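You operate a simulated robot arm through the tools that you are given. There is no shell and no other tool. Be economical: measure what you need, move in short steps, check, and stop when the job is done.

Carry out the task below with a simulated robot arm. There is one attempt and no reset: what you move stays moved.

JOB
Leak-test the orange band test pouch and stand it in the done or the fail tray.
Fine: seat it, press the red lever home till the reading stands, bring it back; under 25 kPa is a fail. Set down upright: orange band test pouch.

It is judged by the outcome, as a careful person would: the job done as asked, and still so three seconds after it is handed in. It fails if anything else is knocked over, pushed out of place, dropped, spilled or broken.

ROBOT AND FRAMES
A 7-joint arm with a two-finger parallel gripper, fixed in place. Base frame: the origin is at the foot of the arm, x ahead of it, y to its left, z up; the work surface is at about z = 0.8. Readings come in m, rad, newtons and seconds.
With the tool pointing down near the work surface it reaches from about 0.3 to 0.7 m from the base axis. Its first joint turns from -1.152 to 1.152 rad. Payload 1.57 kg.
Tool frame: the origin (TCP) lies between the finger pads and is the grasp point; the fingertips stand 0.03 m ahead of it; z points along the fingers, y is the line along which they close. Largest opening 0.11 m; finger width 0.024, thickness 0.012; the body of the gripper, 0.048 by 0.112 m, starts 0.078 m behind the TCP.
Orientation is told as [roll, pitch, yaw] about the base's x, y, z axes, in that order, counted from this pose: with the fingers straight down and closing along the base's y, the tool's x points along the base's -x, its y along +y and its z along -z.

CONTROLS
- The arm moves only by the tool jog_arm. Its argument "plan" is a list of rows, each a list of 6 numbers: the shift along the base's x, y, z in m, then the turn, a rotation vector about the base's x, y, z in rad. In form: [[tx, ty, tz, ax, ay, az], ...]. A call has 1 to 8 rows; each row shifts and turns the commanded pose from where the row before left it. "jaw" is the opening, from 0 (shut) to 1 (fully open), set as the call begins (left out, the last holds). Rows are played at 5 a second. More than 0.05 m and 0.15 rad between two rows, or a gripper value outside its range, and nothing of the call is played. Where a pose cannot be reached the arm comes as near as it can. A force on the tool above 50 N (or 10 N above the force at the start of the call, whichever is more), or a blocked arm, ends the call early, and 0.2 s more pass. Each finger travels about 0.108 m/s and halts on what it meets, pressing with about 28 N; the grip force reading is that of the motor and also rises with nothing between the fingers. The clock runs only during rows and for 0.2 s after the last one: add rows that do not move to give the fingers time. The reply holds the time, the measured pose of the TCP, the force on the tool along the base axes, the opening and the grip force, in the units named above and with some noise, with the torque about the TCP (base axes, N m) and any sound that the robot's microphone picked up.
- Cameras (640 x 400 px; columns grow to the right, rows downward): "scene" is fixed at [0.1544, -0.3911, 1.4071]; the picture's right is [0.74, -0.67, 0.00], its down [-0.41, -0.45, -0.79] and it looks along [0.53, 0.59, -0.61] (base axes); focal length 322 px, centre (320, 200). "wrist" rides on the gripper at [0.07, 0.016, -0.141] in the tool frame; the picture's right is [-0.23, 0.97, 0.00], its down [-0.85, -0.20, -0.48] and it looks along [-0.47, -0.11, 0.88] (tool axes); focal length 222 px, centre (320, 200). There is no depth. A picture from a camera that has moved, and an enlarged one, comes with that camera's place and axes in the base frame and with its lens. The place of the scene camera against the robot may be out by one fixed shift of up to 0.025 m in any direction.
- grab_frame(camera): a new picture of that camera. No time passes.
- enlarge(camera, box): a new picture of the part [left, top, right, bottom] of that camera's present view, enlarged. No time passes.
- sign_off(): hands the job in; it is judged then, once.

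Work in short steps. Places have to be worked out from the pictures, the camera data and where the tool is seen: move nearer, look again, correct. Check each grasp and each placing, and mend what went wrong. You have 120 turns and 76 pictures in all, those below and enlarged ones among them. Open the gripper and draw the arm clear of the work before you hand the job in, unless the task says otherwise; then end with one line.

The tools are called after "Emit:" as name(argument=value, ...) on one line, values as JSON. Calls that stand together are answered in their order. jog_arm: Moves the arm, as the interface text tells. Its arguments: {"type":"object","properties":{"plan":{"type":"array"},"jaw":{"type":"number"}},"required":["plan"]} The other tools are called the same way: grab_frame (camera) takes a picture; enlarge (camera, box) takes an enlarged picture of a part of a camera's view; sign_off () hands the job in.

At the start:

```text
clock: 0.0
tcp_pos: [0.413, 0.0877, 1.1504]
orientation: [0.0, 0.001, -0.002]
force: [0.2, -0.3, -0.5]
moment: [0.0, -0.01, 0.03]
opening: 0.1101
grip_force: 0.1
```

scene: 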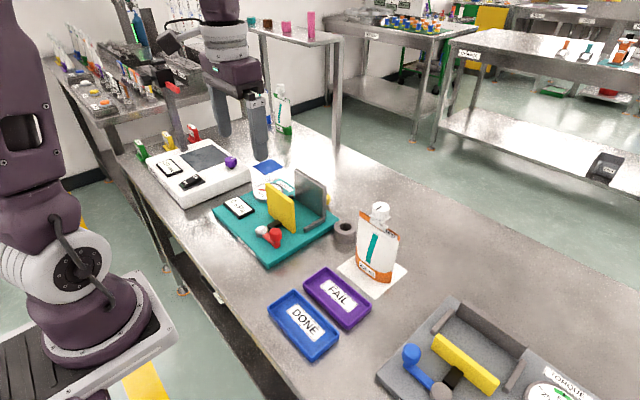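
wrist: 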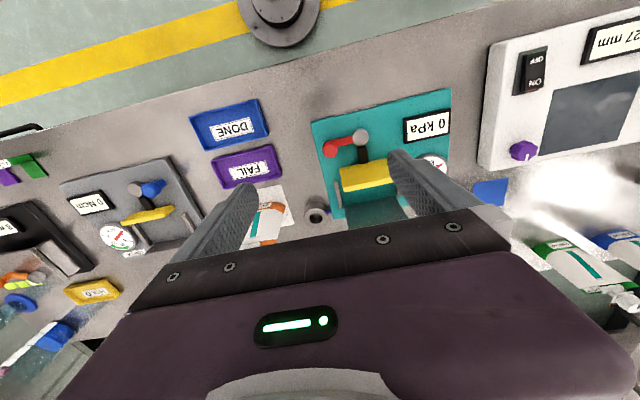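

I'll look closer at the pouch and the leak tester in the scene view.

Emit:
enlarge(camera="scene", box=[200, 150, 360, 270])

Emit:
enlarge(camera="scene", box=[260, 190, 420, 370])

Emit:
enlarge(camera="wrist", box=[180, 80, 480, 270])

```text
3.33 times, centred on (280, 210) of scene
camera zoom: at [0.1544, -0.3911, 1.4071], right [0.74, -0.67, 0.0], down [-0.41, -0.45, -0.79], along [0.53, 0.59, -0.61], focal length 1073 px, centre (453, 167)
```

zoom: 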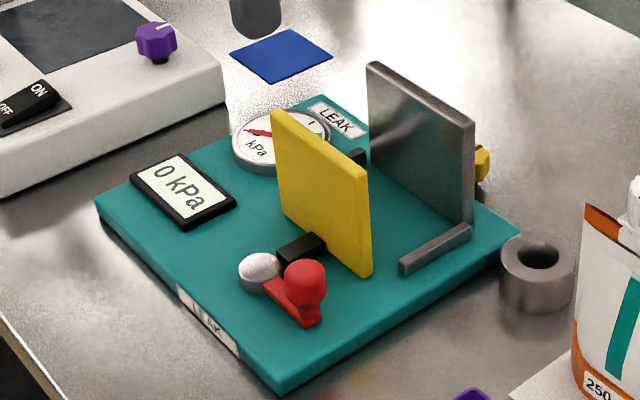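

```text
2.22 times, centred on (340, 280) of scene
camera zoom: at [0.1544, -0.3911, 1.4071], right [0.74, -0.67, 0.0], down [-0.41, -0.45, -0.79], along [0.53, 0.59, -0.61], focal length 715 px, centre (276, 22)
```

zoom: 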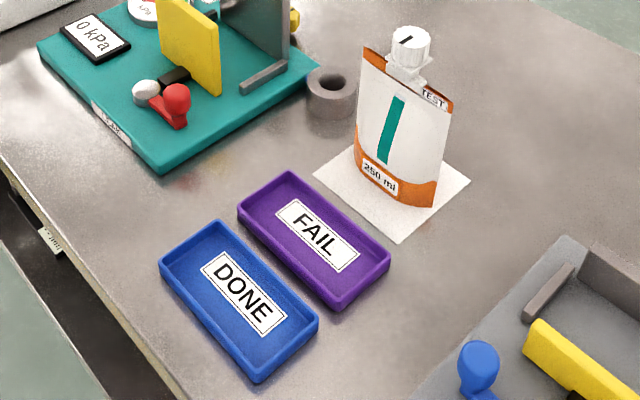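

```text
2.11 times, centred on (330, 175) of wrist
camera zoom: at [0.344, 0.1035, 1.2915], right [0.23, 0.97, 0.0], down [0.85, -0.2, 0.48], along [0.47, -0.11, -0.88], focal length 468 px, centre (299, 253)
```

zoom: 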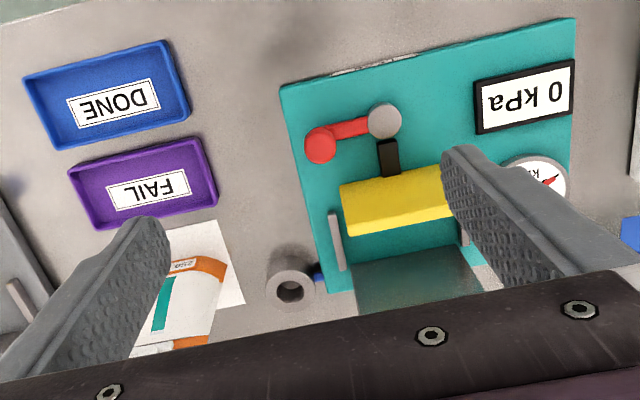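

The tester seat lies at about (0.57, 0.17), and the pouch at about (0.58, -0.10) with its cap near z 1.01. I'll move in front of the pouch for a calibrated wrist view.

Emit:
jog_arm(plan=[[-0.02, -0.045, 0, 0, 0, 0], [-0.02, -0.045, 0, 0, 0, 0], [-0.02, -0.045, 0, 0, 0, 0], [0, -0.045, 0, 0, 0, 0], [0, 0, 0, 0, 0, 0]], jaw=1)

Emit:
grab_frame(camera="wrist")

Emit:
enlarge(camera="wrist", box=[220, 120, 420, 270])

```text
clock: 1.2
tcp_pos: [0.3515, -0.0923, 1.1508]
orientation: [0.001, 0.003, -0.001]
force: [-0.2, -0.2, -0.2]
moment: [0.02, 0.01, 0.02]
opening: 0.1099
grip_force: 0.1
```

```text
70 pictures are left
camera wrist: at [0.2834, -0.0762, 1.292], right [0.23, 0.97, 0.0], down [0.85, -0.2, 0.48], along [0.47, -0.11, -0.88], focal length 222 px, centre (320, 200)
```

wrist: 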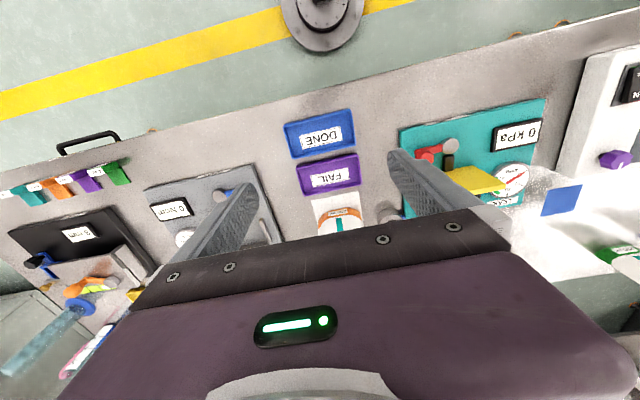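

```text
2.67 times, centred on (320, 195) of wrist
camera zoom: at [0.2834, -0.0762, 1.292], right [0.23, 0.97, 0.0], down [0.85, -0.2, 0.48], along [0.47, -0.11, -0.88], focal length 592 px, centre (320, 213)
```

zoom: 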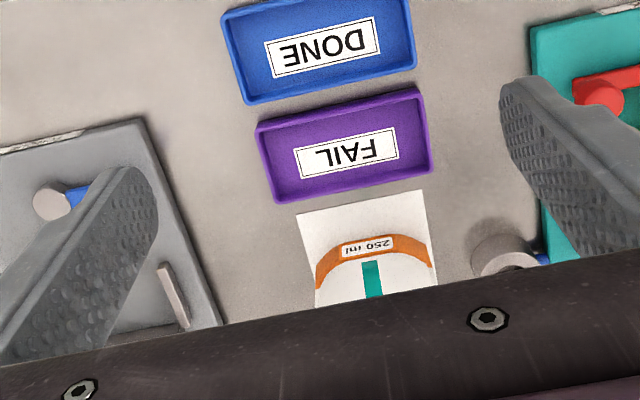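

The gripper body hides the far part, so I'll go forward above the pouch to see it between the fingers.

Emit:
jog_arm(plan=[[0.04, 0, 0.01, 0, 0, 0], [0.04, 0, 0.01, 0, 0, 0], [0.04, 0, 0.01, 0, 0, 0], [0.03, 0, 0.01, 0, 0, 0], [0, 0, 0, 0, 0, 0]])

Emit:
enlarge(camera="wrist", box=[200, 60, 480, 240])

Emit:
grab_frame(camera="scene")

```text
clock: 2.4
tcp_pos: [0.5028, -0.092, 1.1902]
orientation: [0.0, 0.001, 0.0]
force: [1.2, -1.3, -0.3]
moment: [0.03, -0.03, -0.02]
opening: 0.11
grip_force: 0.0
```

```text
2.22 times, centred on (340, 150) of wrist
camera zoom: at [0.4338, -0.0759, 1.3318], right [0.23, 0.97, 0.0], down [0.86, -0.2, 0.48], along [0.47, -0.11, -0.88], focal length 494 px, centre (276, 311)
```

zoom: 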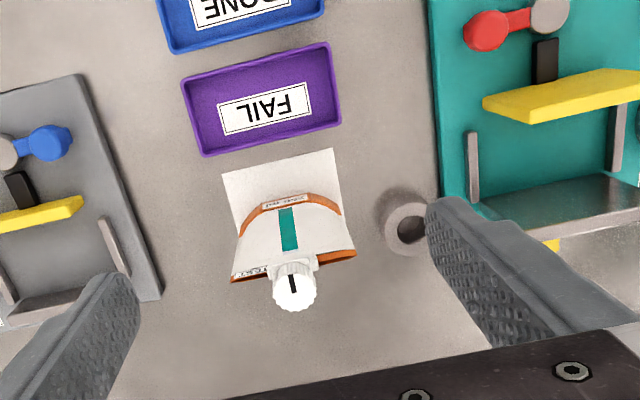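

```text
67 pictures are left
```

scene: 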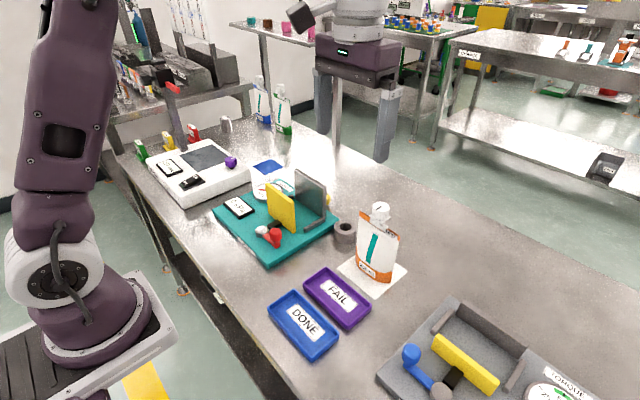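

Pouch cap is at about (0.597, -0.100), top z≈1.005, with the pouch width along y. I'll centre over the cap and descend part way, then check.

Emit:
jog_arm(plan=[[0.032, -0.003, 0, 0, 0, 0], [0.032, -0.003, 0, 0, 0, 0], [0.03, -0.002, 0, 0, 0, 0], [0, 0, -0.04, 0, 0, 0], [0, 0, -0.04, 0, 0, 0], [0, 0, -0.04, 0, 0, 0], [0, 0, 0, 0, 0, 0]], jaw=1)

Emit:
enlarge(camera="wrist", box=[200, 60, 480, 240])

Emit:
enlarge(camera="scene", box=[320, 150, 440, 300])

```text
clock: 4.0
tcp_pos: [0.5978, -0.1024, 1.071]
orientation: [-0.001, 0.001, 0.0]
force: [-0.3, 0.6, -0.4]
moment: [0.0, 0.01, 0.0]
opening: 0.11
grip_force: 0.1
```

```text
2.22 times, centred on (340, 150) of wrist
camera zoom: at [0.528, -0.0857, 1.2116], right [0.23, 0.97, 0.0], down [0.85, -0.2, 0.48], along [0.47, -0.11, -0.88], focal length 494 px, centre (276, 311)
```

zoom: 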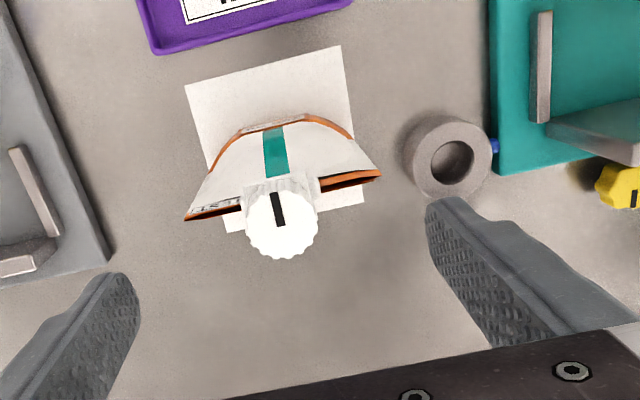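

```text
2.67 times, centred on (380, 225) of scene
camera zoom: at [0.1544, -0.3911, 1.4071], right [0.74, -0.67, 0.0], down [-0.41, -0.45, -0.79], along [0.53, 0.59, -0.61], focal length 858 px, centre (160, 133)
```

zoom: 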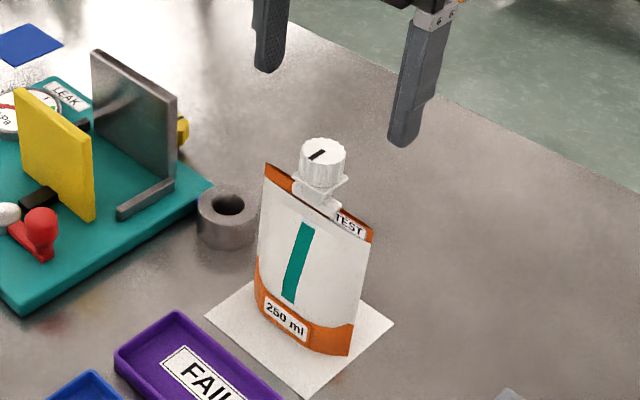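

Triangulating gives the cap top at z≈0.99, x≈0.601, y≈-0.101. I'll descend to TCP z≈0.985 so the tips surround the cap, jaw half open.

Emit:
jog_arm(plan=[[0.003, 0.001, -0.03, 0, 0, 0], [0, 0, -0.03, 0, 0, 0], [0, 0, -0.026, 0, 0, 0], [0, 0, 0, 0, 0, 0]], jaw=0.7)

Emit:
enlarge(camera="wrist", box=[200, 60, 480, 240])

Emit:
enlarge(camera="scene", box=[320, 150, 440, 300])

```text
clock: 5.0
tcp_pos: [0.6, -0.1009, 0.9839]
orientation: [0.0, 0.0, -0.002]
force: [-0.5, 0.5, 0.4]
moment: [-0.03, -0.02, 0.02]
opening: 0.0771
grip_force: 0.0
```

```text
2.22 times, centred on (340, 150) of wrist
camera zoom: at [0.5308, -0.0836, 1.1255], right [0.23, 0.97, 0.0], down [0.85, -0.2, 0.48], along [0.47, -0.11, -0.88], focal length 494 px, centre (276, 311)
```

zoom: 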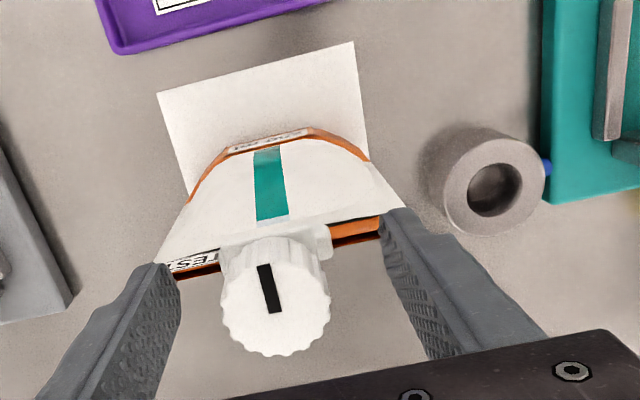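

```text
2.67 times, centred on (380, 225) of scene
camera zoom: at [0.1544, -0.3911, 1.4071], right [0.74, -0.67, 0.0], down [-0.41, -0.45, -0.79], along [0.53, 0.59, -0.61], focal length 858 px, centre (160, 133)
```

zoom: 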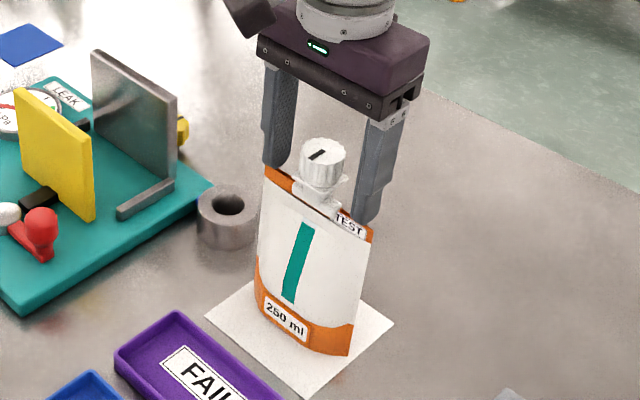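

The TCP projects right on the cap's top centre, so alignment is good. Closing on the cap.

Emit:
jog_arm(plan=[[0, 0, 0, 0, 0, 0], [0, 0, 0, 0, 0, 0], [0, 0, 0, 0, 0, 0], [0, 0, 0, 0, 0, 0]], jaw=0)

Emit:
enlarge(camera="scene", box=[320, 150, 440, 300])

```text
clock: 6.0
tcp_pos: [0.6005, -0.0996, 0.9833]
orientation: [0.001, -0.001, 0.001]
force: [0.3, -0.8, -0.4]
moment: [-0.11, -0.01, 0.0]
opening: 0.0331
grip_force: 28.3
```

```text
2.67 times, centred on (380, 225) of scene
camera zoom: at [0.1545, -0.3911, 1.407], right [0.74, -0.67, 0.0], down [-0.41, -0.45, -0.79], along [0.53, 0.59, -0.61], focal length 858 px, centre (160, 133)
```

zoom: 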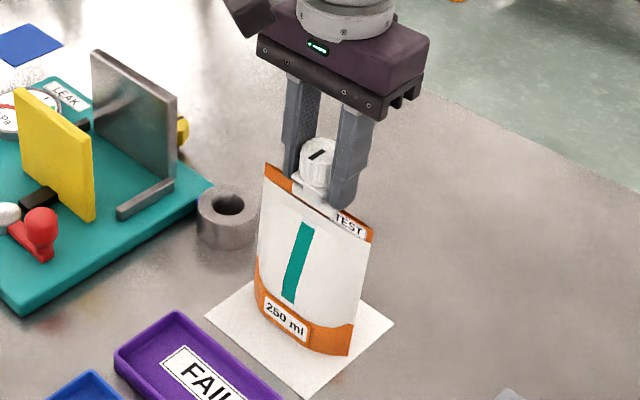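

The cap is held (opening 0.033). I'll lift gently and check the weight and hang.

Emit:
jog_arm(plan=[[0, 0, 0.01, 0, 0, 0], [0, 0, 0.02, 0, 0, 0], [0, 0, 0.03, 0, 0, 0], [0, 0, 0, 0, 0, 0]])

Emit:
enlarge(camera="scene", box=[300, 110, 440, 310])

```text
clock: 7.0
tcp_pos: [0.6004, -0.1005, 1.0441]
orientation: [-0.001, 0.0, 0.0]
force: [0.4, -0.1, -3.0]
moment: [0.03, 0.01, 0.01]
opening: 0.0329
grip_force: 28.4
```

```text
2.00 times, centred on (370, 210) of scene
camera zoom: at [0.1545, -0.3911, 1.407], right [0.74, -0.67, 0.0], down [-0.41, -0.45, -0.79], along [0.53, 0.59, -0.61], focal length 644 px, centre (220, 180)
```

zoom: 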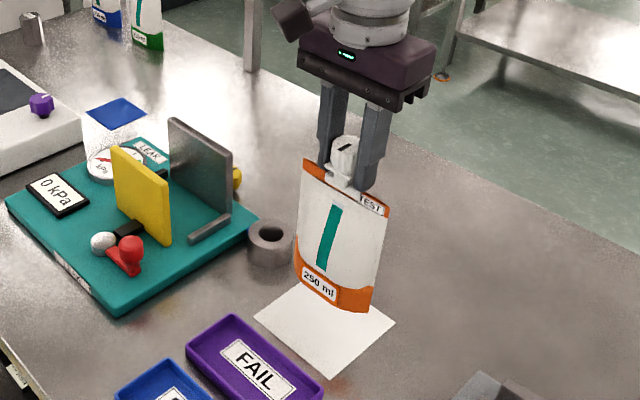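

Pouch hangs straight (about 3 N). I'll raise it above the tester plates and carry it over the seat at about (0.59, 0.158).

Emit:
jog_arm(plan=[[0, 0, 0.05, 0, 0, 0], [0, 0, 0.05, 0, 0, 0], [0, 0.04, 0.02, 0, 0, 0], [-0.003, 0.05, 0, 0, 0, 0], [-0.003, 0.05, 0, 0, 0, 0], [-0.003, 0.05, 0, 0, 0, 0], [-0.003, 0.05, 0, 0, 0, 0], [0, 0.018, 0, 0, 0, 0]])

Emit:
grab_frame(camera="wrist")

Emit:
enlarge(camera="scene", box=[200, 60, 380, 270])

```text
clock: 8.8
tcp_pos: [0.5876, 0.1603, 1.1638]
orientation: [-0.001, 0.001, 0.0]
force: [0.2, -0.2, -3.9]
moment: [-0.02, 0.03, 0.01]
opening: 0.0333
grip_force: 28.3
```

```text
60 pictures are left
camera wrist: at [0.5196, 0.1758, 1.3055], right [0.23, 0.97, 0.0], down [0.85, -0.2, 0.48], along [0.47, -0.11, -0.88], focal length 222 px, centre (320, 200)
```

wrist: 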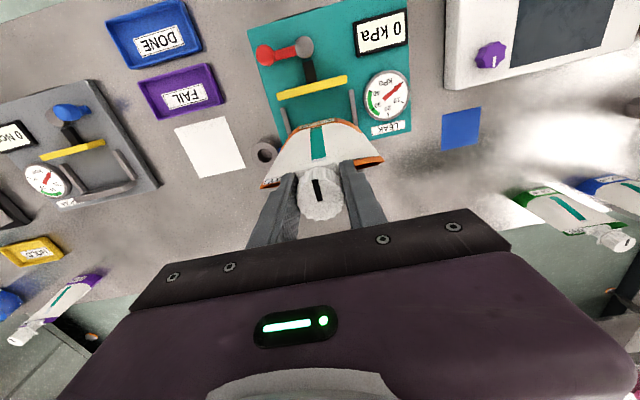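

```text
1.90 times, centred on (290, 165) of scene
camera zoom: at [0.1545, -0.391, 1.4071], right [0.74, -0.67, 0.0], down [-0.41, -0.45, -0.79], along [0.53, 0.59, -0.61], focal length 613 px, centre (377, 267)
```

zoom: 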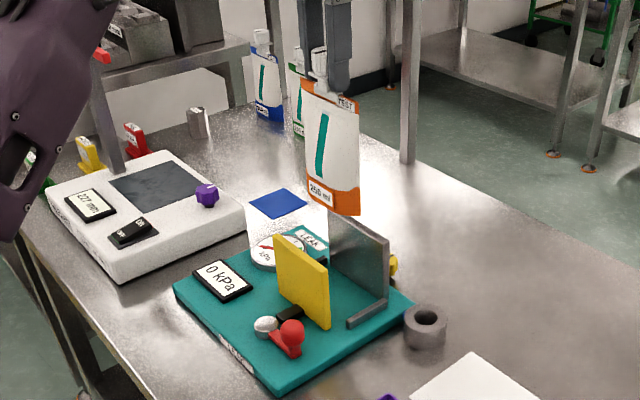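

I'll enlarge the wrist view of the tester to refine the seat and lever positions.

Emit:
enlarge(camera="wrist", box=[235, 0, 425, 140])

```text
2.86 times, centred on (330, 70) of wrist
camera zoom: at [0.5196, 0.1758, 1.3055], right [0.23, 0.97, 0.0], down [0.85, -0.2, 0.48], along [0.47, -0.11, -0.88], focal length 635 px, centre (291, 571)
```

zoom: 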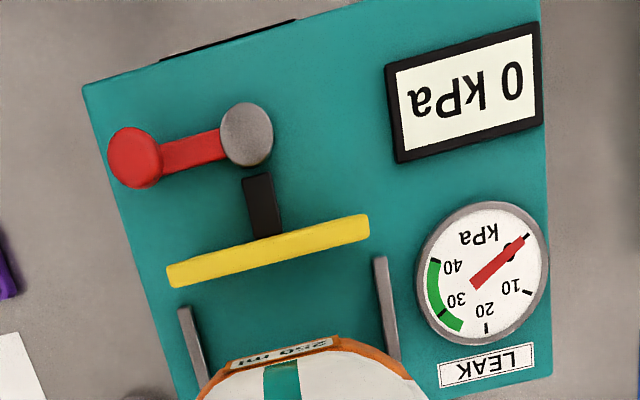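

Rails are centred at y≈0.1605, matching the pouch, and the gap is x 0.532–0.625. I'll lower to just above the seat.

Emit:
jog_arm(plan=[[0, 0, -0.035, 0, 0, 0], [0, 0, -0.035, 0, 0, 0], [0, 0, -0.035, 0, 0, 0], [0, 0, -0.025, 0, 0, 0], [0, 0, 0, 0, 0, 0]])

Emit:
enlarge(camera="wrist", box=[220, 0, 440, 200])

Emit:
enlarge(camera="scene", box=[200, 130, 360, 270])

```text
clock: 10.0
tcp_pos: [0.587, 0.1588, 1.0333]
orientation: [-0.001, -0.001, -0.001]
force: [0.6, -0.6, -3.2]
moment: [0.01, -0.03, -0.02]
opening: 0.0331
grip_force: 27.8
```

```text
2.00 times, centred on (330, 100) of wrist
camera zoom: at [0.5186, 0.1751, 1.1758], right [0.23, 0.97, 0.0], down [0.86, -0.2, 0.48], along [0.47, -0.11, -0.88], focal length 444 px, centre (300, 400)
```

zoom: 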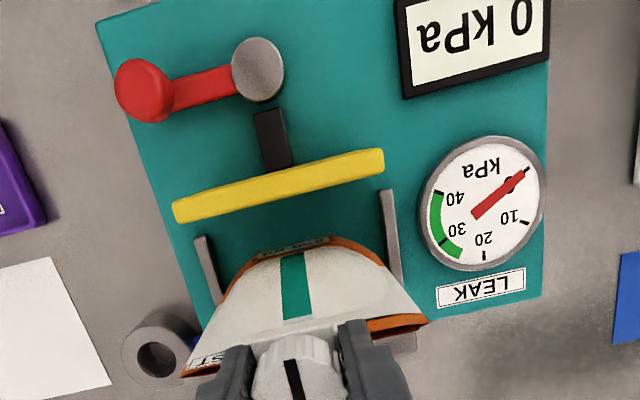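

```text
2.86 times, centred on (280, 200) of scene
camera zoom: at [0.1545, -0.391, 1.4071], right [0.74, -0.67, 0.0], down [-0.41, -0.45, -0.79], along [0.53, 0.59, -0.61], focal length 920 px, centre (434, 200)
```

zoom: 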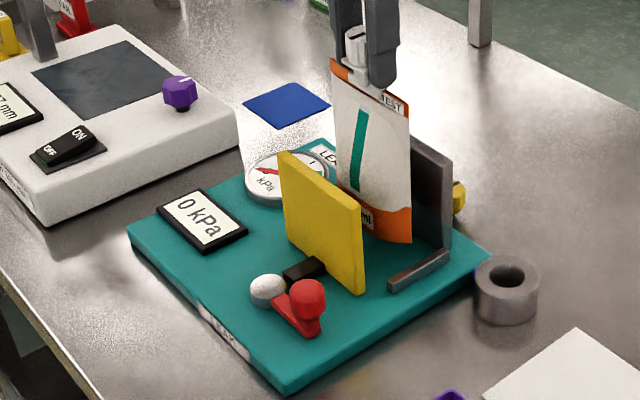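

It's between the plates and the rails. I'll lower in small steps until I feel the seat.

Emit:
jog_arm(plan=[[0, 0, -0.006, 0, 0, 0], [0, 0, -0.006, 0, 0, 0], [0, 0, -0.005, 0, 0, 0]])

```text
clock: 10.8
tcp_pos: [0.5876, 0.1581, 1.0172]
orientation: [-0.001, -0.001, 0.0]
force: [-0.3, -0.5, -2.4]
moment: [-0.01, 0.0, -0.01]
opening: 0.0332
grip_force: 28.0
```

No contact yet; continuing in smaller steps.

Emit:
jog_arm(plan=[[0, 0, -0.003, 0, 0, 0], [0, 0, -0.003, 0, 0, 0]])

```text
clock: 11.4
tcp_pos: [0.5888, 0.1585, 1.0113]
orientation: [-0.001, -0.001, 0.0]
force: [1.1, 0.4, -3.1]
moment: [0.06, -0.04, -0.02]
opening: 0.0329
grip_force: 27.6
```

Still hanging; two more small steps.

Emit:
jog_arm(plan=[[0, 0, -0.003, 0, 0, 0], [0, 0, -0.002, 0, 0, 0]])

Emit:
enlarge(camera="scene", box=[250, 150, 350, 250])

```text
clock: 12.0
tcp_pos: [0.5873, 0.1576, 1.0063]
orientation: [0.001, -0.001, 0.0]
force: [0.1, -0.6, -3.1]
moment: [-0.03, -0.01, 0.0]
opening: 0.0332
grip_force: 28.3
```

```text
4.00 times, centred on (300, 200) of scene
camera zoom: at [0.1545, -0.391, 1.4071], right [0.74, -0.67, 0.0], down [-0.41, -0.45, -0.79], along [0.53, 0.59, -0.61], focal length 1287 px, centre (400, 200)
```

zoom: 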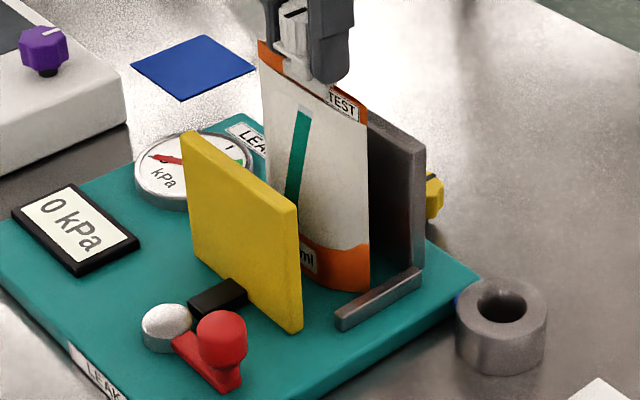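

Very near the seat; continuing down with 2 mm steps.

Emit:
jog_arm(plan=[[0, 0, -0.002, 0, 0, 0], [0, 0, -0.002, 0, 0, 0]])

```text
clock: 12.6
tcp_pos: [0.5883, 0.1579, 1.0048]
orientation: [0.0, -0.002, 0.0]
force: [-5.2, -2.1, 23.2]
moment: [-0.24, 0.36, 0.01]
opening: 0.0332
grip_force: 28.0
```

Seated (contact at z≈1.005). I'll relieve the pressing and open the jaw.

Emit:
jog_arm(plan=[[0, 0, 0.002, 0, 0, 0], [0, 0, 0, 0, 0, 0]])

Emit:
jog_arm(plan=[[0, 0, 0, 0, 0, 0], [0, 0, 0, 0, 0, 0], [0, 0, 0, 0, 0, 0]], jaw=0.7)

Emit:
enlarge(camera="scene", box=[250, 150, 350, 250])

```text
clock: 13.2
tcp_pos: [0.5887, 0.1588, 1.0033]
orientation: [0.001, -0.002, -0.002]
force: [3.1, 0.2, 6.9]
moment: [-0.14, -0.8, 0.04]
opening: 0.0328
grip_force: 27.4
```

```text
clock: 14.0
tcp_pos: [0.5886, 0.1584, 1.0044]
orientation: [-0.002, 0.0, 0.0]
force: [0.2, 0.0, 0.3]
moment: [0.0, 0.0, 0.04]
opening: 0.0769
grip_force: 0.0
```

```text
4.00 times, centred on (300, 200) of scene
camera zoom: at [0.1544, -0.3911, 1.4071], right [0.74, -0.67, 0.0], down [-0.41, -0.45, -0.79], along [0.53, 0.59, -0.61], focal length 1287 px, centre (400, 200)
```

zoom: 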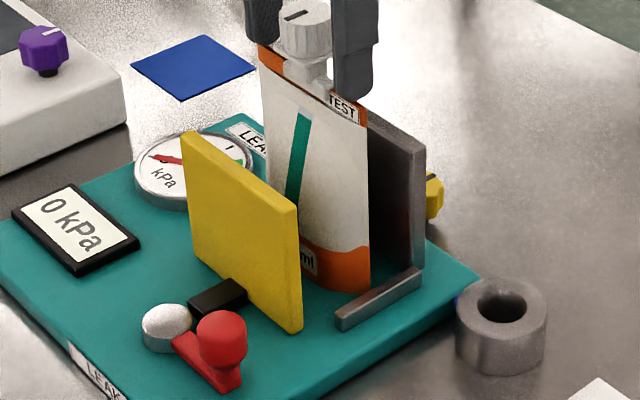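

Pouch stands upright on its own in the seat. I'll rise off the cap and back off to view the lever.

Emit:
jog_arm(plan=[[0, 0, 0.03, 0, 0, 0], [0, 0, 0.04, 0, 0, 0], [-0.05, 0, 0.01, 0, 0, 0], [-0.05, -0.02, 0, 0, 0, 0], [-0.04, -0.02, 0, 0, 0, 0], [-0.02, -0.02, 0, 0, 0, 0], [0, 0, 0, 0, 0, 0]])

Emit:
enlarge(camera="wrist", box=[240, 60, 480, 240])

Emit:
enlarge(camera="scene", box=[210, 160, 350, 260])

```text
refused: row 3 steps farther than a row can; nothing moved
```

```text
2.22 times, centred on (360, 150) of wrist
camera zoom: at [0.519, 0.1747, 1.1456], right [0.23, 0.97, 0.0], down [0.86, -0.2, 0.48], along [0.47, -0.11, -0.88], focal length 494 px, centre (231, 311)
```

zoom: 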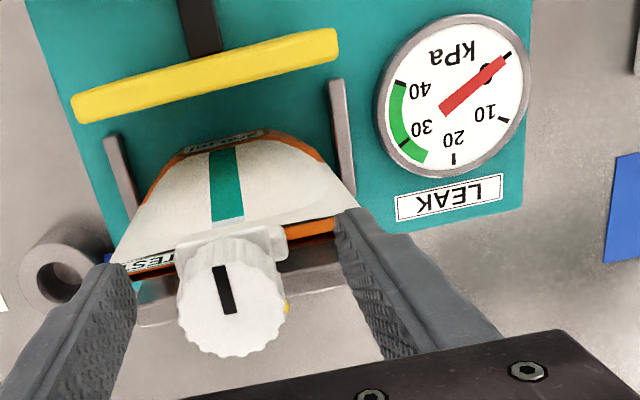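

```text
4.00 times, centred on (280, 210) of scene
camera zoom: at [0.1544, -0.3911, 1.4071], right [0.74, -0.67, 0.0], down [-0.41, -0.45, -0.79], along [0.53, 0.59, -0.61], focal length 1287 px, centre (480, 160)
```

zoom: 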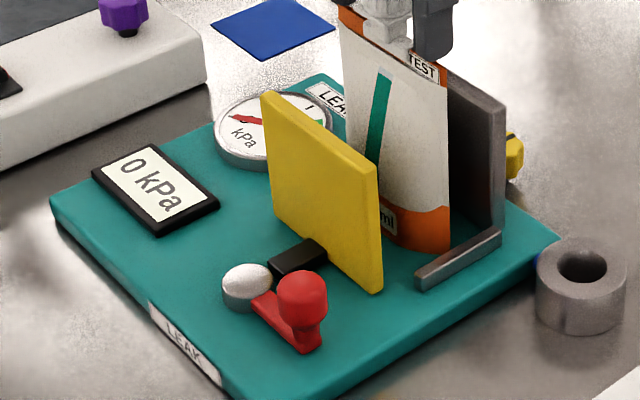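

One row was too long; I'll repeat it with shorter steps.

Emit:
jog_arm(plan=[[0, 0, 0.03, 0, 0, 0], [0, 0, 0.045, 0, 0, 0], [-0.045, 0, 0.01, 0, 0, 0], [-0.045, -0.02, 0, 0, 0, 0], [-0.04, -0.02, 0, 0, 0, 0], [-0.03, -0.02, 0, 0, 0, 0], [0, 0, 0, 0, 0, 0]])

Emit:
enlarge(camera="wrist", box=[240, 60, 480, 240])

```text
clock: 15.6
tcp_pos: [0.4287, 0.0983, 1.0902]
orientation: [-0.002, -0.002, 0.001]
force: [0.2, -0.6, -0.1]
moment: [0.06, -0.01, 0.0]
opening: 0.077
grip_force: 0.1
```

```text
2.22 times, centred on (360, 150) of wrist
camera zoom: at [0.3589, 0.1138, 1.2311], right [0.23, 0.97, 0.0], down [0.85, -0.2, 0.48], along [0.47, -0.11, -0.88], focal length 494 px, centre (231, 311)
```

zoom: 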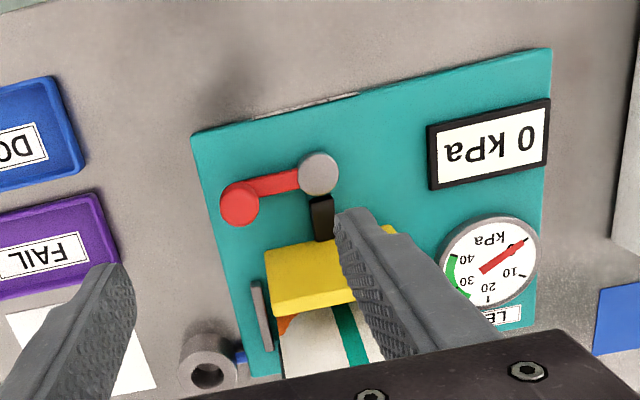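

Pivot is at about (0.463, 0.160), knob at about (0.466, 0.095, 0.87). The arm looks made to swing toward the yellow plate, so I'll place the closed fingers just behind (-x of) the knob.

Emit:
jog_arm(plan=[[0.0, -0.003, -0.03, 0, 0, 0], [0, 0, -0.05, 0, 0, 0], [0, 0, -0.05, 0, 0, 0], [0, 0, -0.05, 0, 0, 0], [0, 0, -0.03, 0, 0, 0], [0, 0, 0, 0, 0, 0]], jaw=0)

Emit:
enlarge(camera="wrist", box=[240, 60, 480, 240])

Emit:
enlarge(camera="scene", box=[210, 160, 350, 260])

```text
clock: 17.0
tcp_pos: [0.4266, 0.0955, 0.8779]
orientation: [0.002, -0.001, -0.001]
force: [0.9, 0.9, 0.8]
moment: [0.0, -0.03, 0.0]
opening: 0.0
grip_force: 21.8
```

```text
2.22 times, centred on (360, 150) of wrist
camera zoom: at [0.3591, 0.1119, 1.0197], right [0.23, 0.97, 0.0], down [0.85, -0.2, 0.48], along [0.47, -0.11, -0.88], focal length 494 px, centre (231, 311)
```

zoom: 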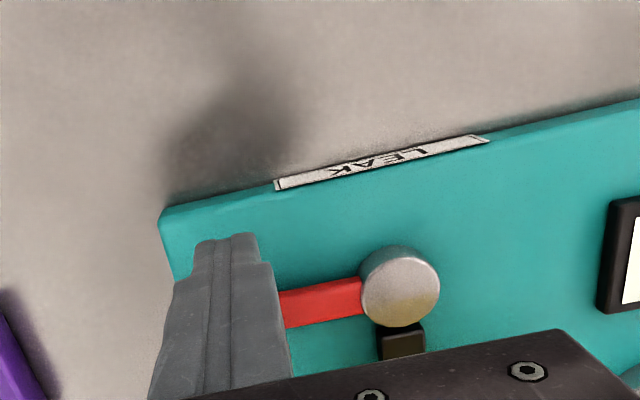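

```text
4.00 times, centred on (280, 210) of scene
camera zoom: at [0.1544, -0.391, 1.4071], right [0.74, -0.67, 0.0], down [-0.41, -0.45, -0.79], along [0.53, 0.59, -0.61], focal length 1287 px, centre (480, 160)
```

zoom: 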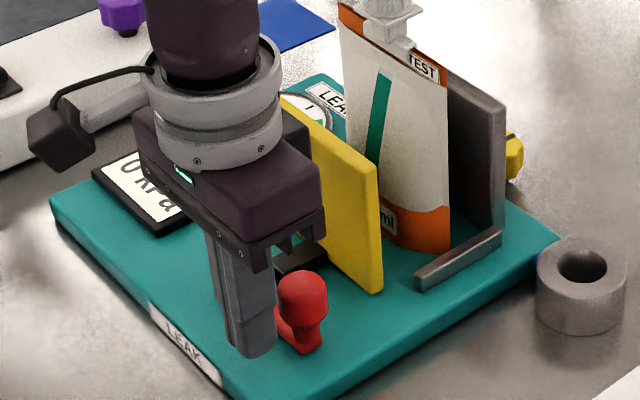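

Fingers sit just behind the knob. I'll nudge +x and watch the force and whether the lever turns.

Emit:
jog_arm(plan=[[0.008, 0, 0, 0, 0, 0], [0.006, 0, 0, 0, 0, 0], [0.005, 0, 0, 0, 0, 0], [0.005, 0, 0, 0, 0, 0]])

Emit:
enlarge(camera="scene", box=[210, 160, 350, 260])

```text
clock: 17.8
tcp_pos: [0.438, 0.0947, 0.8773]
orientation: [-0.006, 0.023, 0.002]
force: [-11.8, 1.4, 4.5]
moment: [-0.06, -0.02, 0.01]
opening: 0.0003
grip_force: 21.7
stopped in row 4: the force on the tool passed its limit at 57 N (the readings are from after the stop); the commanded pose is now the measured one
```

```text
4.00 times, centred on (280, 210) of scene
camera zoom: at [0.1541, -0.391, 1.4071], right [0.74, -0.67, 0.0], down [-0.41, -0.45, -0.79], along [0.53, 0.59, -0.61], focal length 1287 px, centre (480, 160)
```

zoom: 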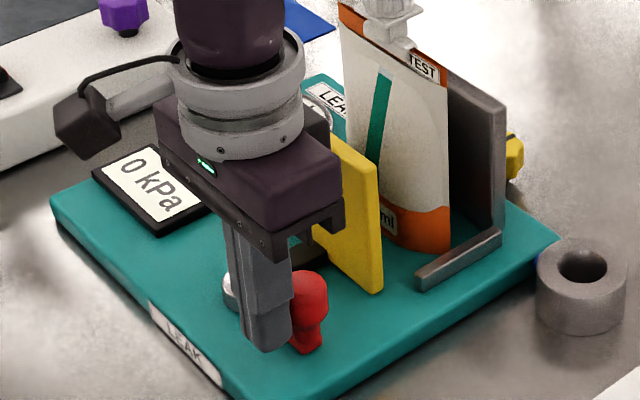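

It's stiff in that direction (57 N stop). I'll back off and check whether the lever moved at all.

Emit:
jog_arm(plan=[[-0.012, 0, 0, 0, 0, 0], [-0.01, 0, 0.0, 0, 0, 0], [0, 0, 0.04, 0, 0, 0], [0, 0, 0.05, 0, 0, 0], [0, 0, 0.05, 0, 0, 0], [0, 0, 0.05, 0, 0, 0], [0, 0, 0, 0, 0, 0]])

Emit:
enlarge(camera="wrist", box=[240, 60, 480, 240])

Emit:
enlarge(camera="scene", box=[210, 160, 350, 260])

```text
clock: 19.4
tcp_pos: [0.4162, 0.0944, 1.0682]
orientation: [-0.005, 0.02, 0.0]
force: [0.5, 0.6, -0.3]
moment: [-0.01, 0.0, 0.01]
opening: 0.0
grip_force: 21.6
```

```text
2.22 times, centred on (360, 150) of wrist
camera zoom: at [0.351, 0.1117, 1.2107], right [0.23, 0.97, -0.01], down [0.86, -0.2, 0.46], along [0.45, -0.11, -0.89], focal length 494 px, centre (231, 311)
```

zoom: 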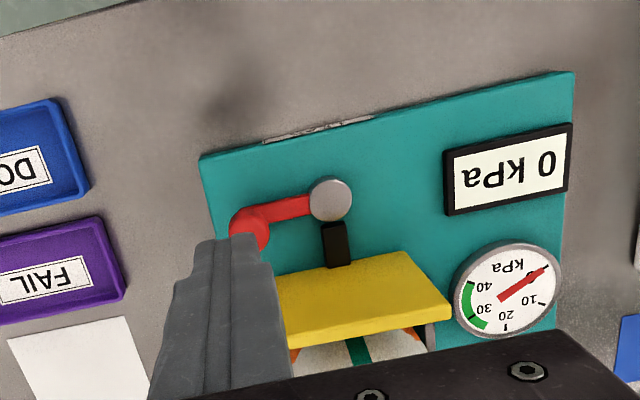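

```text
4.00 times, centred on (280, 210) of scene
camera zoom: at [0.1544, -0.3911, 1.4071], right [0.74, -0.67, 0.0], down [-0.41, -0.45, -0.79], along [0.53, 0.59, -0.61], focal length 1287 px, centre (480, 160)
```

zoom: 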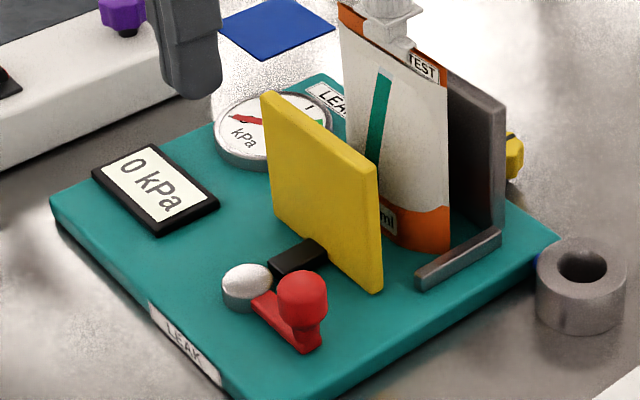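

Lever didn't move, so it was against its stop and must swing the other way (toward -x). I'll level the tool and come down between the knob and the yellow plate.

Emit:
jog_arm(plan=[[0.04, 0, 0, 0.005, -0.02, 0], [0.0395, -0.0014, 0, 0, 0, 0], [0, 0, -0.05, 0, 0, 0], [0, 0, -0.05, 0, 0, 0], [0, 0, 0, 0, 0, 0]])

Emit:
enlarge(camera="scene", box=[210, 140, 350, 260])

Emit:
enlarge(camera="wrist", box=[240, 40, 480, 240])

```text
clock: 20.6
tcp_pos: [0.4975, 0.0928, 0.9667]
orientation: [-0.001, -0.002, 0.0]
force: [0.7, 0.4, 0.5]
moment: [0.03, 0.0, 0.0]
opening: 0.0
grip_force: 21.0
```

```text
3.33 times, centred on (280, 200) of scene
camera zoom: at [0.1544, -0.3911, 1.4071], right [0.74, -0.67, 0.0], down [-0.41, -0.45, -0.79], along [0.53, 0.59, -0.61], focal length 1073 px, centre (453, 200)
```

zoom: 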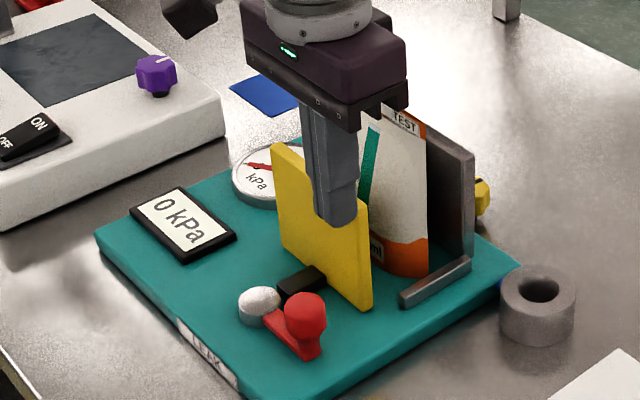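

```text
2.00 times, centred on (360, 140) of wrist
camera zoom: at [0.4284, 0.1091, 1.108], right [0.23, 0.97, 0.0], down [0.85, -0.2, 0.48], along [0.47, -0.11, -0.88], focal length 444 px, centre (240, 320)
```

zoom: 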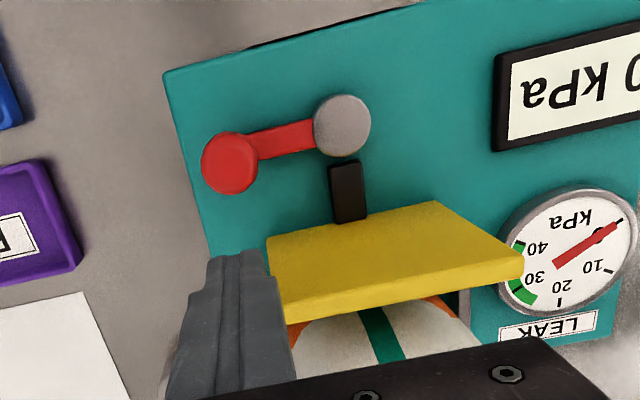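

Knob confirmed at (0.466, 0.095); fingers at x≈0.497 clear both knob and plate. Lowering to knob height.

Emit:
jog_arm(plan=[[0, -0.002, -0.03, 0, 0, 0], [0, 0, -0.03, 0, 0, 0], [0, 0, -0.029, 0, 0, 0], [0, 0, 0, 0, 0, 0]])

Emit:
enlarge(camera="scene", box=[210, 140, 350, 260])

```text
clock: 21.6
tcp_pos: [0.4983, 0.0912, 0.8787]
orientation: [0.001, -0.003, 0.001]
force: [0.3, -0.1, 0.3]
moment: [0.02, -0.03, -0.01]
opening: 0.0002
grip_force: 21.1
```

```text
3.33 times, centred on (280, 200) of scene
camera zoom: at [0.1544, -0.3911, 1.4071], right [0.74, -0.67, 0.0], down [-0.41, -0.45, -0.79], along [0.53, 0.59, -0.61], focal length 1073 px, centre (453, 200)
```

zoom: 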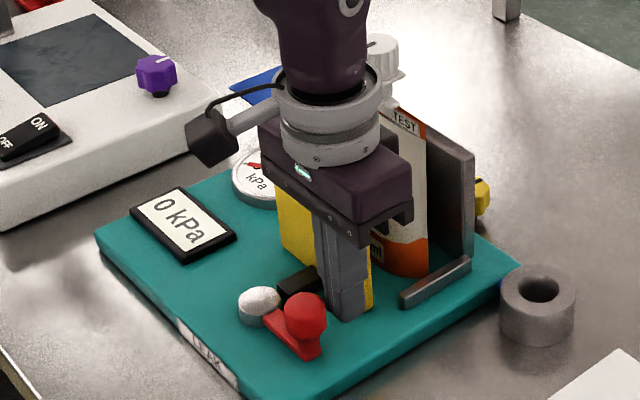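

In place with the display visible. Now nudging -x toward the 20° lever angle.

Emit:
jog_arm(plan=[[-0.008, 0, 0, 0, 0, 0], [-0.007, 0, 0, 0, 0, 0], [-0.007, 0, 0, 0, 0, 0], [-0.006, 0, 0, 0, 0, 0]])

Emit:
enlarge(camera="scene", box=[210, 140, 350, 260])

```text
clock: 22.6
tcp_pos: [0.4699, 0.0906, 0.8803]
orientation: [-0.001, -0.001, 0.0]
force: [0.1, 0.5, 0.1]
moment: [0.01, -0.03, -0.01]
opening: 0.0
grip_force: 20.9
```

```text
3.33 times, centred on (280, 200) of scene
camera zoom: at [0.1544, -0.391, 1.4071], right [0.74, -0.67, 0.0], down [-0.41, -0.45, -0.79], along [0.53, 0.59, -0.61], focal length 1073 px, centre (453, 200)
```

zoom: 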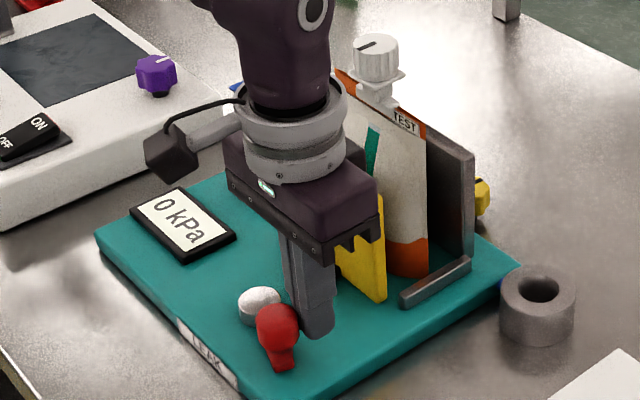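

The lever turns freely and the yellow plate is advancing. Continuing along the arc.

Emit:
jog_arm(plan=[[-0.008, 0, 0, 0, 0, 0], [-0.008, 0.001, 0, 0, 0, 0], [-0.009, 0.002, 0, 0, 0, 0], [-0.009, 0.003, 0, 0, 0, 0]])

Emit:
enlarge(camera="scene", box=[210, 140, 350, 260])

```text
clock: 23.6
tcp_pos: [0.4352, 0.0978, 0.8799]
orientation: [0.002, -0.002, -0.001]
force: [2.4, 1.3, 0.9]
moment: [-0.01, 0.0, -0.04]
opening: 0.0002
grip_force: 21.3
```

```text
3.33 times, centred on (280, 200) of scene
camera zoom: at [0.1545, -0.391, 1.4071], right [0.74, -0.67, 0.0], down [-0.41, -0.45, -0.79], along [0.53, 0.59, -0.61], focal length 1073 px, centre (453, 200)
```

zoom: 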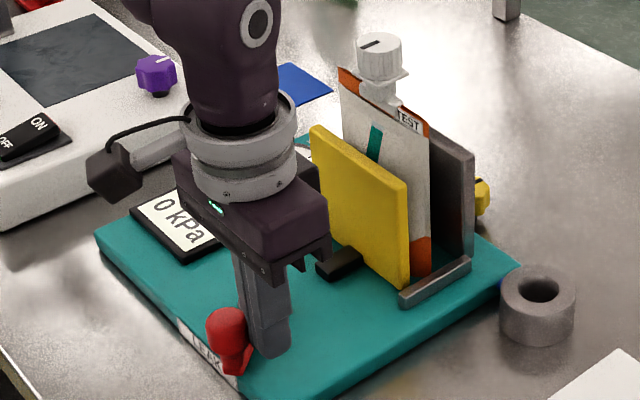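

The plate is near the pouch. Continuing round the arc in small steps while watching force.

Emit:
jog_arm(plan=[[-0.007, 0.004, 0, 0, 0, 0], [-0.007, 0.005, 0, 0, 0, 0], [-0.006, 0.006, 0, 0, 0, 0]])

Emit:
enlarge(camera="scene", box=[210, 140, 350, 260])

```text
clock: 24.4
tcp_pos: [0.4236, 0.1034, 0.8791]
orientation: [-0.005, -0.013, -0.009]
force: [9.3, -15.5, -4.6]
moment: [-0.18, -0.22, 0.05]
opening: 0.0002
grip_force: 21.6
stopped in row 3: the force on the tool passed its limit at 60 N (the readings are from after the stop); the commanded pose is now the measured one
```

```text
3.33 times, centred on (280, 200) of scene
camera zoom: at [0.1547, -0.3914, 1.4069], right [0.74, -0.67, 0.0], down [-0.41, -0.45, -0.79], along [0.53, 0.59, -0.61], focal length 1073 px, centre (453, 200)
```

zoom: 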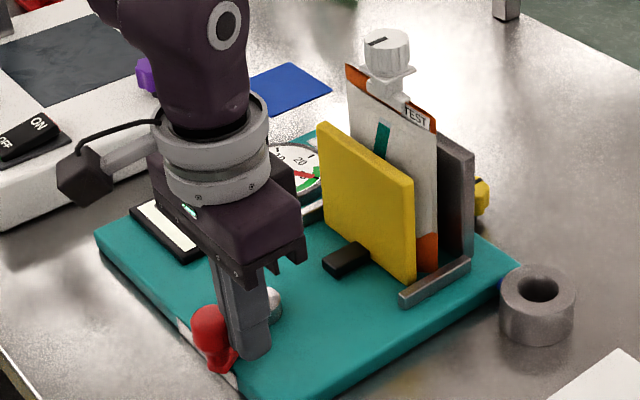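

The force limit was reached: the pouch is being squeezed or the lever is home. I'll check the gauge and the display.

Emit:
enlarge(camera="wrist", box=[280, 0, 640, 225])

Emit:
enlarge(camera="scene", box=[230, 165, 300, 220])

```text
1.78 times, centred on (460, 112) of wrist
camera zoom: at [0.3524, 0.1219, 1.0194], right [0.24, 0.97, 0.0], down [0.85, -0.21, 0.49], along [0.48, -0.12, -0.87], focal length 395 px, centre (71, 356)
```

zoom: 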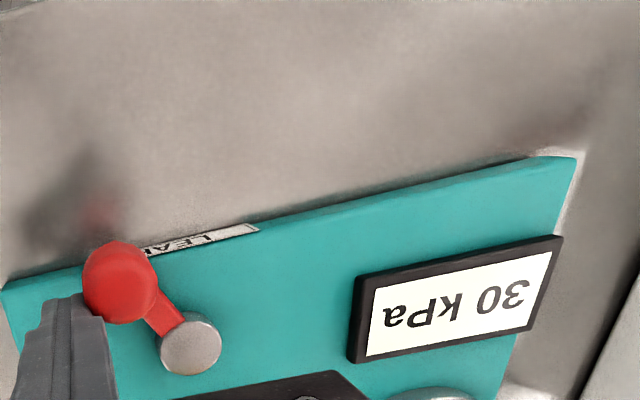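

```text
7.27 times, centred on (265, 192) of scene
camera zoom: at [0.1547, -0.3914, 1.4069], right [0.74, -0.67, 0.0], down [-0.41, -0.45, -0.79], along [0.53, 0.59, -0.61], focal length 2341 px, centre (720, 254)
```

zoom: 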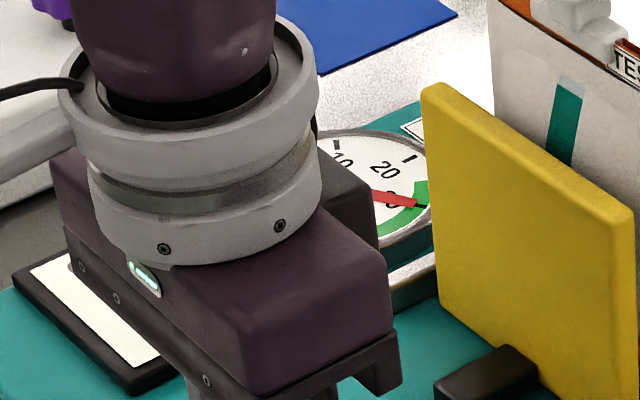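

Reading 30 kPa with the lever at about 60°. I'll press a little further tangentially and hold to see if it's home and whether the reading stands.

Emit:
jog_arm(plan=[[-0.001, 0.002, 0, 0, 0, 0], [-0.001, 0.002, 0, 0, 0, 0], [0, 0, 0, 0, 0, 0], [0, 0, 0, 0, 0, 0], [0, 0, 0, 0, 0, 0]])

Emit:
enlarge(camera="wrist", box=[280, 0, 640, 225])

```text
clock: 25.1
tcp_pos: [0.4222, 0.1034, 0.8796]
orientation: [-0.009, -0.017, -0.016]
force: [7.6, -15.0, -2.0]
moment: [-0.05, -0.04, 0.07]
opening: 0.0001
grip_force: 21.3
stopped in row 3: the force on the tool passed its limit at 52 N (the readings are from after the stop); the commanded pose is now the measured one
```

```text
1.78 times, centred on (460, 112) of wrist
camera zoom: at [0.3518, 0.1228, 1.0194], right [0.24, 0.97, -0.01], down [0.84, -0.21, 0.49], along [0.48, -0.12, -0.87], focal length 395 px, centre (71, 356)
```

zoom: 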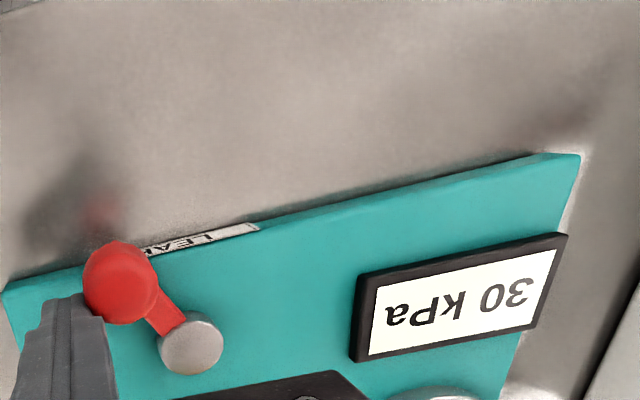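

It's against a hard stop: home. Holding still for a while and rereading.

Emit:
jog_arm(plan=[[0, 0, 0, 0, 0, 0], [0, 0, 0, 0, 0, 0], [0, 0, 0, 0, 0, 0], [0, 0, 0, 0, 0, 0], [0, 0, 0, 0, 0, 0], [0, 0, 0, 0, 0, 0], [0, 0, 0, 0, 0, 0], [0, 0, 0, 0, 0, 0]])

Emit:
enlarge(camera="wrist", box=[280, 0, 640, 225])

```text
clock: 26.9
tcp_pos: [0.4219, 0.1043, 0.8779]
orientation: [-0.008, -0.014, -0.014]
force: [7.4, -29.9, -0.6]
moment: [-0.28, -0.03, 0.25]
opening: 0.0
grip_force: 21.1
```

```text
1.78 times, centred on (460, 112) of wrist
camera zoom: at [0.3512, 0.1231, 1.0196], right [0.24, 0.97, 0.0], down [0.84, -0.21, 0.49], along [0.48, -0.12, -0.87], focal length 395 px, centre (71, 356)
```

zoom: 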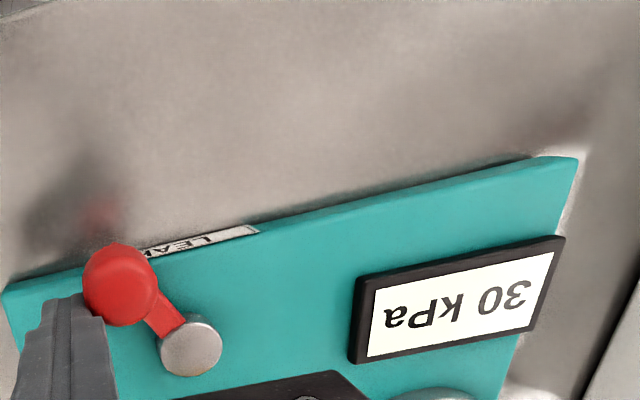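

Still 30 kPa. I'll hold longer to rule out a slow decline.

Emit:
jog_arm(plan=[[0, 0, 0, 0, 0, 0], [0, 0, 0, 0, 0, 0], [0, 0, 0, 0, 0, 0], [0, 0, 0, 0, 0, 0], [0, 0, 0, 0, 0, 0], [0, 0, 0, 0, 0, 0], [0, 0, 0, 0, 0, 0], [0, 0, 0, 0, 0, 0]])

Emit:
jog_arm(plan=[[0, 0, 0, 0, 0, 0], [0, 0, 0, 0, 0, 0], [0, 0, 0, 0, 0, 0], [0, 0, 0, 0, 0, 0], [0, 0, 0, 0, 0, 0], [0, 0, 0, 0, 0, 0], [0, 0, 0, 0, 0, 0], [0, 0, 0, 0, 0, 0]])

Emit:
enlarge(camera="wrist", box=[280, 0, 640, 225])

Emit:
enlarge(camera="scene", box=[210, 140, 350, 260])

```text
clock: 28.7
tcp_pos: [0.4217, 0.1057, 0.879]
orientation: [-0.009, -0.016, -0.015]
force: [1.2, -32.8, 0.2]
moment: [-0.31, -0.02, 0.36]
opening: 0.0002
grip_force: 20.9
```

```text
clock: 30.5
tcp_pos: [0.4221, 0.1041, 0.8795]
orientation: [-0.009, -0.015, -0.012]
force: [1.9, -33.7, -0.3]
moment: [-0.35, -0.01, 0.32]
opening: 0.0
grip_force: 21.4
```

```text
1.78 times, centred on (460, 112) of wrist
camera zoom: at [0.3513, 0.1231, 1.0196], right [0.24, 0.97, 0.0], down [0.84, -0.21, 0.49], along [0.48, -0.12, -0.87], focal length 395 px, centre (71, 356)
```

zoom: 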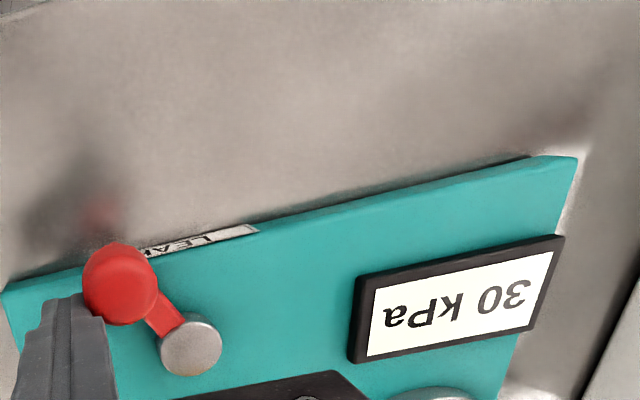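

```text
3.33 times, centred on (280, 200) of scene
camera zoom: at [0.1545, -0.3919, 1.4068], right [0.74, -0.67, 0.0], down [-0.41, -0.45, -0.79], along [0.53, 0.59, -0.61], focal length 1073 px, centre (453, 200)
```

zoom: 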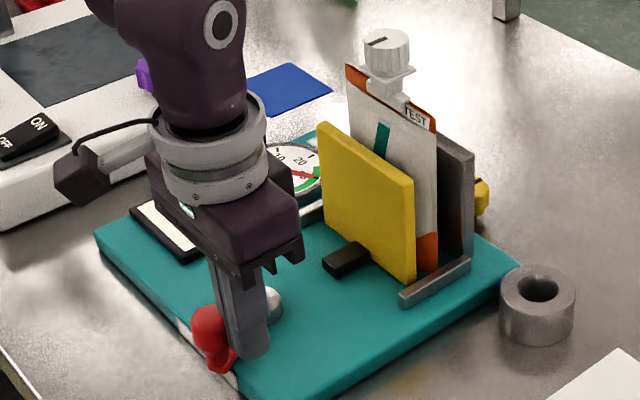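

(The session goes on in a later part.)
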